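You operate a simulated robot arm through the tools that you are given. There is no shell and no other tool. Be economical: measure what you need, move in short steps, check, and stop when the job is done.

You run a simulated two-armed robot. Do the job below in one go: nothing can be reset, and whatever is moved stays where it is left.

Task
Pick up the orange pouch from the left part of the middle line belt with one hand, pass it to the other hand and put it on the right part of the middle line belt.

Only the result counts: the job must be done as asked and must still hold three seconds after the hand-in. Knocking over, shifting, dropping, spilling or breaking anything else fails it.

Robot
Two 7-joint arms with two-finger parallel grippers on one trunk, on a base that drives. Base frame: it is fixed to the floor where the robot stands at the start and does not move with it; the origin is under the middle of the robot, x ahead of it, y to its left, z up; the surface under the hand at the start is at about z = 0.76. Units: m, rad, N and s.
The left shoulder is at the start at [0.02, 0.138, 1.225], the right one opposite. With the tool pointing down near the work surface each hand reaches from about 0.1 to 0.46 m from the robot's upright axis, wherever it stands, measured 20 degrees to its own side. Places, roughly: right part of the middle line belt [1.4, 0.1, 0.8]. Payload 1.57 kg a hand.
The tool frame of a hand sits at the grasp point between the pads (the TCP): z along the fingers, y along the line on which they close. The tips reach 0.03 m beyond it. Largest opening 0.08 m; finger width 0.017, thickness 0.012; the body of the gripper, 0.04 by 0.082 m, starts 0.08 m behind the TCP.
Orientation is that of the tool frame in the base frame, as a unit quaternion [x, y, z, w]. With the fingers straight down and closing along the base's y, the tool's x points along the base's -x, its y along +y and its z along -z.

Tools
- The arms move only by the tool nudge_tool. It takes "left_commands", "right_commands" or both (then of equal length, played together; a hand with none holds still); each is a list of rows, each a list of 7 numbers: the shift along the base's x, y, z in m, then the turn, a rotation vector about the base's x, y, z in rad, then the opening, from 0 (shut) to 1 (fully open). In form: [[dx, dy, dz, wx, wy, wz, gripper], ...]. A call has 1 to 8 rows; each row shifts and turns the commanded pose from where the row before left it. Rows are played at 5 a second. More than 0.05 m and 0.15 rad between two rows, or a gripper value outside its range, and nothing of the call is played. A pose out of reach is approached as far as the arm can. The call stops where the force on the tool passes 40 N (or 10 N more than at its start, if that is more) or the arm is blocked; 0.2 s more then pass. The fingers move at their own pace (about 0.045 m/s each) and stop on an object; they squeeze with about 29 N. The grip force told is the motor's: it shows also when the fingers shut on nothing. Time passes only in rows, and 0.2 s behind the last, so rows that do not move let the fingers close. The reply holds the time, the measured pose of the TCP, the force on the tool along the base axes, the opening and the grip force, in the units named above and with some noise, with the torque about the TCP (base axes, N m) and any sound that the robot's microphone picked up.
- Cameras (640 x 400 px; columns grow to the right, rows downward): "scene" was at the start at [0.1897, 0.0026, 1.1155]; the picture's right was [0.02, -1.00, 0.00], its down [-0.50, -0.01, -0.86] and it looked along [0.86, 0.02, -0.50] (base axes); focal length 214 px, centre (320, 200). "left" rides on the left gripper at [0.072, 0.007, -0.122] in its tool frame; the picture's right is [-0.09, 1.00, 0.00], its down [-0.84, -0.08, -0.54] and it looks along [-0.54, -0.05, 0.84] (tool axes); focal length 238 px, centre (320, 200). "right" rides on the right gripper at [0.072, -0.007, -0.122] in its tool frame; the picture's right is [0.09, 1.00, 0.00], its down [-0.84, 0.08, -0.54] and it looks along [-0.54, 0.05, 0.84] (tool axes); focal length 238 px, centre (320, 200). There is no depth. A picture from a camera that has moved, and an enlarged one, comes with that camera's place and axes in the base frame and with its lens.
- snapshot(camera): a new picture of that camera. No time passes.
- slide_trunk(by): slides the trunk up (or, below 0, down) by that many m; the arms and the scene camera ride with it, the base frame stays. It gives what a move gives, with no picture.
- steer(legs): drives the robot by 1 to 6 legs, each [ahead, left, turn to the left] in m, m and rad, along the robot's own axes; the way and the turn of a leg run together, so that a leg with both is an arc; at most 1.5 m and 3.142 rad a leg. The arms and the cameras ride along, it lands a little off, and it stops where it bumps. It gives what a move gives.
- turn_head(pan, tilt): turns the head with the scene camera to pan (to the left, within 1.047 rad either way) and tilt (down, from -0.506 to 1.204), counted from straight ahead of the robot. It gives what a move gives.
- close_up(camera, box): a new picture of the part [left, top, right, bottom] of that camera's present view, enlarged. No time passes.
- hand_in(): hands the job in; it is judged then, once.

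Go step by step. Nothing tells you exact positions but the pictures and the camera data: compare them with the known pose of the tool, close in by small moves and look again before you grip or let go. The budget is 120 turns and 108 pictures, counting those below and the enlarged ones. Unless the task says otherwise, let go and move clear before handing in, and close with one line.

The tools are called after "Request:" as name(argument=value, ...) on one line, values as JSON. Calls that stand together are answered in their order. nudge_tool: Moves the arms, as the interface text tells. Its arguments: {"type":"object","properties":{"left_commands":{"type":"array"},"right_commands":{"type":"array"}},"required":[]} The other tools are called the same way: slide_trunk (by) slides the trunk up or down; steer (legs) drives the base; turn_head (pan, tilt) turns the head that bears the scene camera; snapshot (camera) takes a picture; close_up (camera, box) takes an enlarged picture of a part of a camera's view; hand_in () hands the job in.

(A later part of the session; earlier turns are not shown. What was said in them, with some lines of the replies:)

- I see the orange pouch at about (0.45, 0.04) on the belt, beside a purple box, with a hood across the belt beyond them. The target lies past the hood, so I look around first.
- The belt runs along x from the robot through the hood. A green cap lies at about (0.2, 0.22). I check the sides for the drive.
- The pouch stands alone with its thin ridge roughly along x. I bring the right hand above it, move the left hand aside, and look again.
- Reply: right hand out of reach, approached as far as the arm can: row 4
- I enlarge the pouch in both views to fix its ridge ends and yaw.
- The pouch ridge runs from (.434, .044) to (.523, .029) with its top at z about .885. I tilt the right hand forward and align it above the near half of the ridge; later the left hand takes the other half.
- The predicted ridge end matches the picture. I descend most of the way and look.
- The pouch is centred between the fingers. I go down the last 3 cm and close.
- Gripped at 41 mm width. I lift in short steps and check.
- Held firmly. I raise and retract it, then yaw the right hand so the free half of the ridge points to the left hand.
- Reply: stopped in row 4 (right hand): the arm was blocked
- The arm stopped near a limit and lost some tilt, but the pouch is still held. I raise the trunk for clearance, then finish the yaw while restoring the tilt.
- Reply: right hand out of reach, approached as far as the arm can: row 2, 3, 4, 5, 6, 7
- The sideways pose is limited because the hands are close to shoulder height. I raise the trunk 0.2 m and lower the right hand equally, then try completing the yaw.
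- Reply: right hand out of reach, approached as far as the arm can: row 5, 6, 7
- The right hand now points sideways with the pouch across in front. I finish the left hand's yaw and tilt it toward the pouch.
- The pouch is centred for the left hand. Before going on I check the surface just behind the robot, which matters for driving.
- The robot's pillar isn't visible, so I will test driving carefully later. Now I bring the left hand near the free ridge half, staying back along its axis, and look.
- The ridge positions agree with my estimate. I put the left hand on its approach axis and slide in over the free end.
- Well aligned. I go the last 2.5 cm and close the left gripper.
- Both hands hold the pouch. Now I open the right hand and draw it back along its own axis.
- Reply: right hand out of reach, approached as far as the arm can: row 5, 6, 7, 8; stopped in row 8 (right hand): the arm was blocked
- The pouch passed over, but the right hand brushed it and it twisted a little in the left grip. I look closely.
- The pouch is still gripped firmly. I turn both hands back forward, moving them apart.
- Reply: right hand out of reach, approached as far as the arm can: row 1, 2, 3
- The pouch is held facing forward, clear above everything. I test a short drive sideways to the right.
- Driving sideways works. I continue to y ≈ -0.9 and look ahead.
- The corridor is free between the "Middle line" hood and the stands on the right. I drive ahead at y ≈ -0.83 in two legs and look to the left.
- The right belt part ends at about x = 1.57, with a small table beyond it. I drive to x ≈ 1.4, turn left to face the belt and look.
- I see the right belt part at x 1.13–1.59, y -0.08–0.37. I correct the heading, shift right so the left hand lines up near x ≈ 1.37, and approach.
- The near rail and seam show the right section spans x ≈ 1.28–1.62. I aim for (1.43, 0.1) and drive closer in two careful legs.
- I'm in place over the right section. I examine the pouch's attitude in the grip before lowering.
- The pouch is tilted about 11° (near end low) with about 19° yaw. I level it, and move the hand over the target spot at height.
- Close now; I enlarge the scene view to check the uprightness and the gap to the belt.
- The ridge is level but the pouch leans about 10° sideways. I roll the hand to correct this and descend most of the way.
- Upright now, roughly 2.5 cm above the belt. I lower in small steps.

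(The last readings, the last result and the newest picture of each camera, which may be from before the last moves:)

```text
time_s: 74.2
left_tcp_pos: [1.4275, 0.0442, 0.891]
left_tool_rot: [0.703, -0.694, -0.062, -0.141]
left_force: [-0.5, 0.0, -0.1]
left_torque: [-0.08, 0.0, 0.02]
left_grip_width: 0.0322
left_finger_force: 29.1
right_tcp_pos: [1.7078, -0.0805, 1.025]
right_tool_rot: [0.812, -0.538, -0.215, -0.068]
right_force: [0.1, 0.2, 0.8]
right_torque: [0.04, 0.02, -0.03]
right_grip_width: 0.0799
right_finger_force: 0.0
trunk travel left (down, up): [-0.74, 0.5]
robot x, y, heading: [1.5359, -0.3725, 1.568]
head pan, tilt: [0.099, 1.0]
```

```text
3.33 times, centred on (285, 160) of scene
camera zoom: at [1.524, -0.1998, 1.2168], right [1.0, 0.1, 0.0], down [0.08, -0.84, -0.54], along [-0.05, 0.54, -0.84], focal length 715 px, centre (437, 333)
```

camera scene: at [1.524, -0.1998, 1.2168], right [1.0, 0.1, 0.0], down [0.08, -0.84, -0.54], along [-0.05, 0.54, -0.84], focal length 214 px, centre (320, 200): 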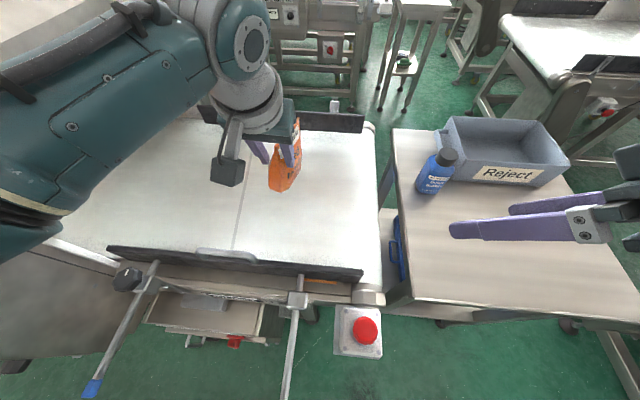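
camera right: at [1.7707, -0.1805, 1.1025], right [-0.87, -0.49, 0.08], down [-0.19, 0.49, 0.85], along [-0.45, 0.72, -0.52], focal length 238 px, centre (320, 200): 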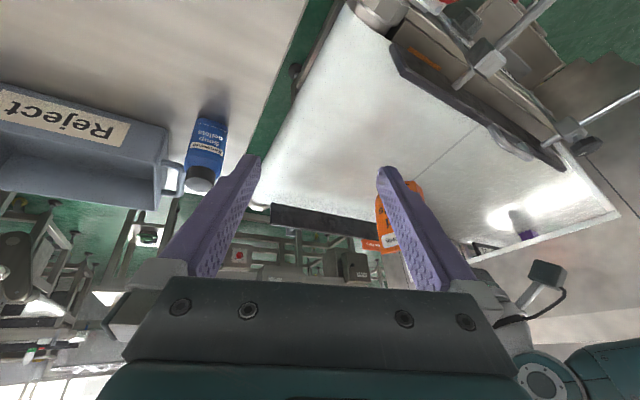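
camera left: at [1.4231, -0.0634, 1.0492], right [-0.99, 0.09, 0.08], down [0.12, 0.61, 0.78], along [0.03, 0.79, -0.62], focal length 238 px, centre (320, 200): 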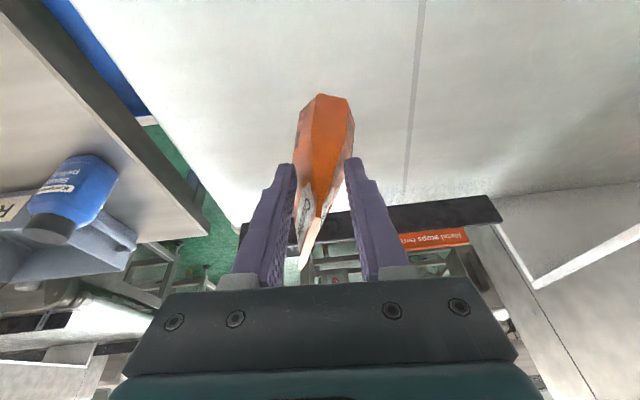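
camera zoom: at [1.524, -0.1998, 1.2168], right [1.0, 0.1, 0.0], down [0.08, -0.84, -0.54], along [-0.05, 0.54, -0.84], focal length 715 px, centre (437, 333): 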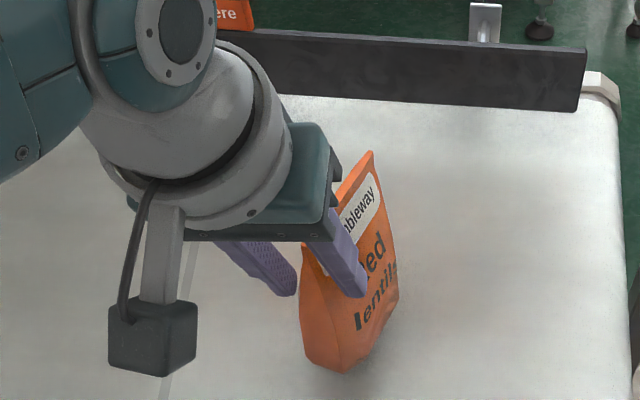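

Contact shadow is close but there is no force yet. I continue in 3 mm steps until I feel support.

Request:
nudge_tool(left_commands=[[0, 0, -0.003, 0, 0, 0, 0], [0, 0, -0.003, 0, 0, 0, 0], [0, 0, 0, 0, 0, 0, 0]])

Request:
nudge_tool(left_commands=[[0, 0, -0.003, 0, 0, 0, 0], [0, 0, -0.003, 0, 0, 0, 0], [0, 0, 0, 0, 0, 0, 0]])

Request:
close_up(camera="scene", box=[220, 100, 350, 220])

```text
time_s: 75.0
left_tcp_pos: [1.4272, 0.0447, 0.8845]
left_tool_rot: [0.703, -0.695, -0.062, -0.142]
left_force: [0.4, 0.1, 0.6]
left_torque: [-0.04, 0.0, 0.03]
left_grip_width: 0.0319
left_finger_force: 29.2
right_tcp_pos: [1.7073, -0.0807, 1.0256]
right_tool_rot: [0.812, -0.538, -0.215, -0.068]
right_force: [0.0, -1.0, -0.2]
right_torque: [0.0, 0.01, 0.02]
right_grip_width: 0.08
right_finger_force: 0.0
trunk travel left (down, up): [-0.74, 0.5]
robot x, y, heading: [1.5305, -0.3702, 1.568]
head pan, tilt: [0.099, 1.0]
```

```text
time_s: 75.8
left_tcp_pos: [1.4265, 0.0444, 0.8783]
left_tool_rot: [0.702, -0.695, -0.061, -0.141]
left_force: [0.6, -0.5, -0.4]
left_torque: [-0.08, 0.03, -0.01]
left_grip_width: 0.0319
left_finger_force: 29.4
right_tcp_pos: [1.7067, -0.0813, 1.025]
right_tool_rot: [0.812, -0.538, -0.215, -0.068]
right_force: [-0.6, 0.1, 0.5]
right_torque: [-0.02, -0.02, 0.03]
right_grip_width: 0.0799
right_finger_force: 0.2
trunk travel left (down, up): [-0.74, 0.5]
robot x, y, heading: [1.5318, -0.369, 1.564]
head pan, tilt: [0.099, 1.0]
```

```text
3.33 times, centred on (285, 160) of scene
camera zoom: at [1.524, -0.1998, 1.2168], right [1.0, 0.1, 0.0], down [0.08, -0.84, -0.54], along [-0.05, 0.54, -0.84], focal length 715 px, centre (437, 333)
```

zoom: 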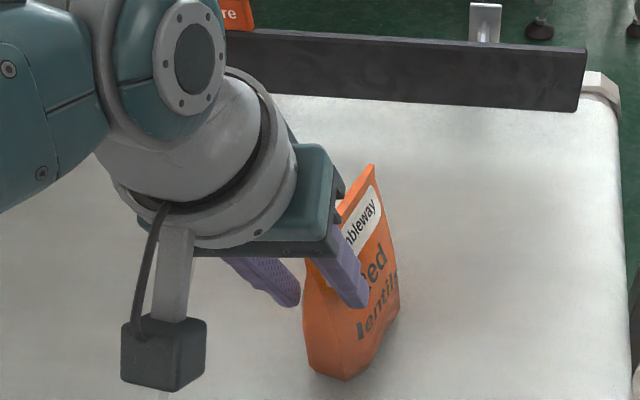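

Request:
nudge_tool(left_commands=[[0, 0, -0.003, 0, 0, 0, 0], [0, 0, -0.003, 0, 0, 0, 0], [0, 0, 0, 0, 0, 0, 0]])

Request:
nudge_tool(left_commands=[[0, 0, -0.003, 0, 0, 0, 0], [0, 0, -0.003, 0, 0, 0, 0], [0, 0, 0, 0, 0, 0, 0]])

Request:
close_up(camera="scene", box=[220, 100, 350, 220])

```text
time_s: 76.6
left_tcp_pos: [1.4271, 0.0464, 0.8752]
left_tool_rot: [0.702, -0.695, -0.063, -0.142]
left_force: [-1.1, -3.2, 6.3]
left_torque: [0.2, -0.04, -0.04]
left_grip_width: 0.0319
left_finger_force: 29.2
right_tcp_pos: [1.7066, -0.0814, 1.0253]
right_tool_rot: [0.812, -0.539, -0.215, -0.068]
right_force: [0.0, 0.1, -0.4]
right_torque: [-0.03, 0.02, 0.02]
right_grip_width: 0.0801
right_finger_force: 0.1
trunk travel left (down, up): [-0.74, 0.5]
robot x, y, heading: [1.5266, -0.3707, 1.57]
head pan, tilt: [0.099, 1.0]
```

```text
time_s: 77.5
left_tcp_pos: [1.4278, 0.0445, 0.8674]
left_tool_rot: [0.702, -0.695, -0.061, -0.144]
left_force: [-2.1, -5.7, 12.7]
left_torque: [0.23, 0.19, 0.13]
left_grip_width: 0.0323
left_finger_force: 28.6
right_tcp_pos: [1.7069, -0.0797, 1.024]
right_tool_rot: [0.812, -0.538, -0.215, -0.068]
right_force: [0.4, 0.5, 0.1]
right_torque: [-0.01, -0.02, 0.0]
right_grip_width: 0.0801
right_finger_force: 0.0
trunk travel left (down, up): [-0.74, 0.5]
robot x, y, heading: [1.5293, -0.3669, 1.571]
head pan, tilt: [0.099, 1.0]
stopped in row 3 (left hand): the force on the tool passed its limit at 40 N (the readings are from after the stop); the commanded pose is now the measured one
```

```text
3.33 times, centred on (285, 160) of scene
camera zoom: at [1.5235, -0.2002, 1.2164], right [1.0, 0.1, 0.0], down [0.08, -0.84, -0.54], along [-0.05, 0.54, -0.84], focal length 715 px, centre (437, 333)
```

zoom: 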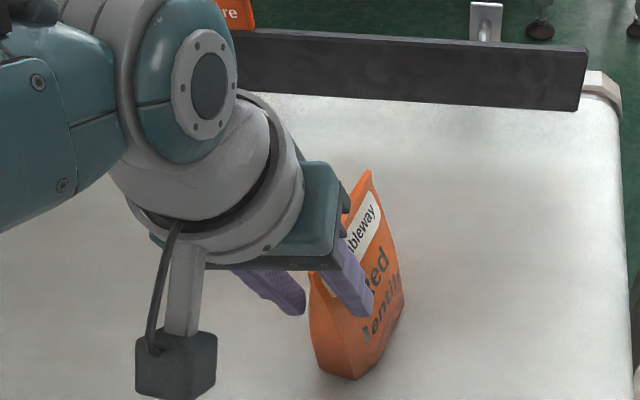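

Contact is felt. I relax the push by 3 mm, open the left hand slowly, and check.

Request:
nudge_tool(left_commands=[[0, 0, 0.003, 0, 0, 0, 0], [0, 0, 0, 0, 0, 0, 0.45], [0, 0, 0, 0, 0, 0, 0.6], [0, 0, 0, 0, 0, 0, 0.8], [0, 0, 0, 0, 0, 0, 1], [0, 0, 0, 0, 0, 0, 1]])

Request:
close_up(camera="scene", box=[220, 100, 350, 220])

Request:
snapshot(camera="left")

```text
time_s: 78.9
left_tcp_pos: [1.4287, 0.0454, 0.8712]
left_tool_rot: [0.702, -0.695, -0.061, -0.143]
left_force: [-0.1, 0.6, -1.0]
left_torque: [-0.05, -0.03, 0.03]
left_grip_width: 0.0802
left_finger_force: 0.0
right_tcp_pos: [1.7071, -0.0819, 1.0246]
right_tool_rot: [0.812, -0.538, -0.215, -0.068]
right_force: [0.3, 0.2, -0.1]
right_torque: [0.02, -0.01, -0.02]
right_grip_width: 0.08
right_finger_force: 0.0
trunk travel left (down, up): [-0.74, 0.5]
robot x, y, heading: [1.5316, -0.3688, 1.568]
head pan, tilt: [0.099, 1.0]
```

```text
3.33 times, centred on (285, 160) of scene
camera zoom: at [1.524, -0.1999, 1.2168], right [1.0, 0.1, 0.0], down [0.08, -0.84, -0.54], along [-0.05, 0.54, -0.84], focal length 715 px, centre (437, 333)
```

zoom: 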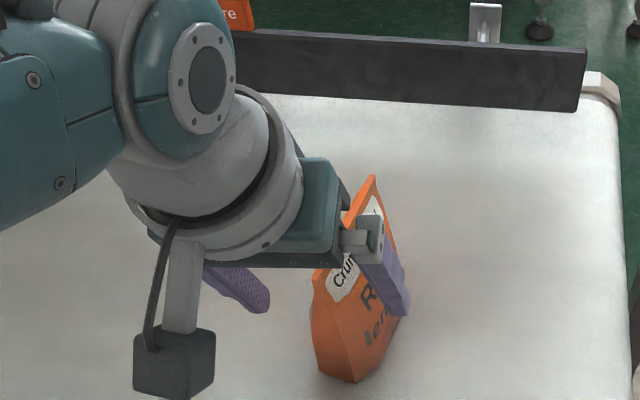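

```text
35 pictures are left
camera left: at [1.4093, -0.0581, 0.965], right [-0.99, 0.09, -0.09], down [-0.01, 0.65, 0.76], along [0.13, 0.76, -0.64], focal length 238 px, centre (320, 200)
```

left: 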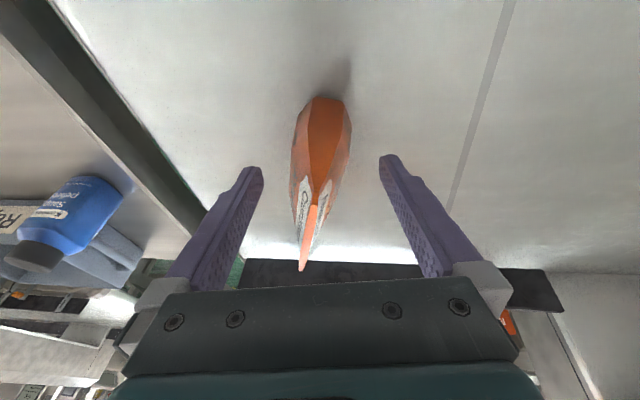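

The pouch stands freely between the open fingers. I retract the left hand along its axis, up and back.

Request:
nudge_tool(left_commands=[[-0.003, -0.006, 0.019, 0, 0, 0, 1], [-0.003, -0.009, 0.029, 0, 0, 0, 1], [-0.004, -0.011, 0.038, 0, 0, 0, 1], [-0.004, -0.02, 0.038, 0, 0, 0, 1], [0, -0.03, 0.03, 0, 0, 0, 1], [0, -0.03, 0.02, 0, 0, 0, 1], [0, 0, 0, 0, 0, 0, 1]])

Request:
snapshot(camera="scene")

Request:
snapshot(camera="left")

```text
time_s: 80.5
left_tcp_pos: [1.4132, -0.0597, 1.044]
left_tool_rot: [0.702, -0.695, -0.06, -0.142]
left_force: [0.5, 1.3, 0.0]
left_torque: [0.01, 0.0, 0.01]
left_grip_width: 0.0799
left_finger_force: 0.0
right_tcp_pos: [1.7076, -0.0805, 1.0249]
right_tool_rot: [0.812, -0.538, -0.215, -0.068]
right_force: [-0.1, -0.9, -0.3]
right_torque: [0.0, 0.0, 0.0]
right_grip_width: 0.0798
right_finger_force: 0.0
trunk travel left (down, up): [-0.74, 0.5]
robot x, y, heading: [1.5289, -0.374, 1.567]
head pan, tilt: [0.099, 1.0]
```

```text
34 pictures are left
camera scene: at [1.524, -0.1999, 1.2168], right [1.0, 0.1, 0.0], down [0.08, -0.84, -0.54], along [-0.05, 0.54, -0.84], focal length 214 px, centre (320, 200)
```

scene: 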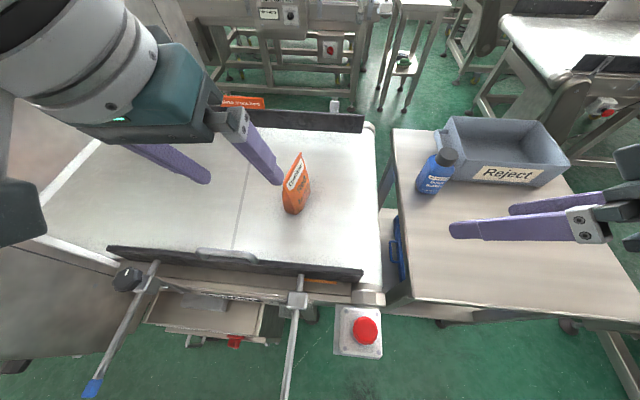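

```text
33 pictures are left
camera left: at [1.3947, -0.164, 1.1381], right [-0.99, 0.09, -0.09], down [-0.01, 0.65, 0.76], along [0.13, 0.76, -0.64], focal length 238 px, centre (320, 200)
```

left: 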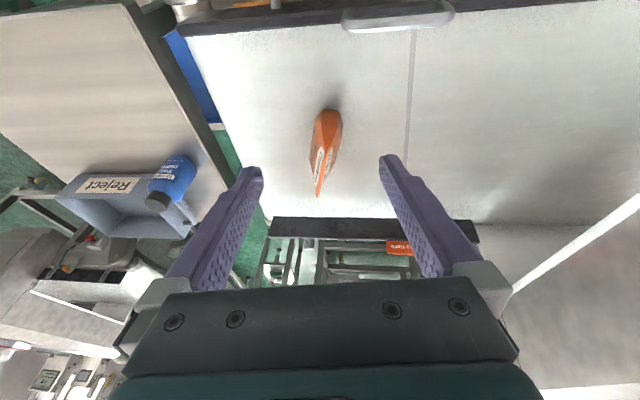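

The pouch stands upright on the right section of the middle line belt and both hands are clear, so I hand in.

Request:
hand_in()

```text
The job is handed in.
```

I picked up the orange pouch with the right hand, passed it to the left hand in the air, and set it upright on the right part of the middle line belt. Both hands were clear of it, and I saw nothing else moved.
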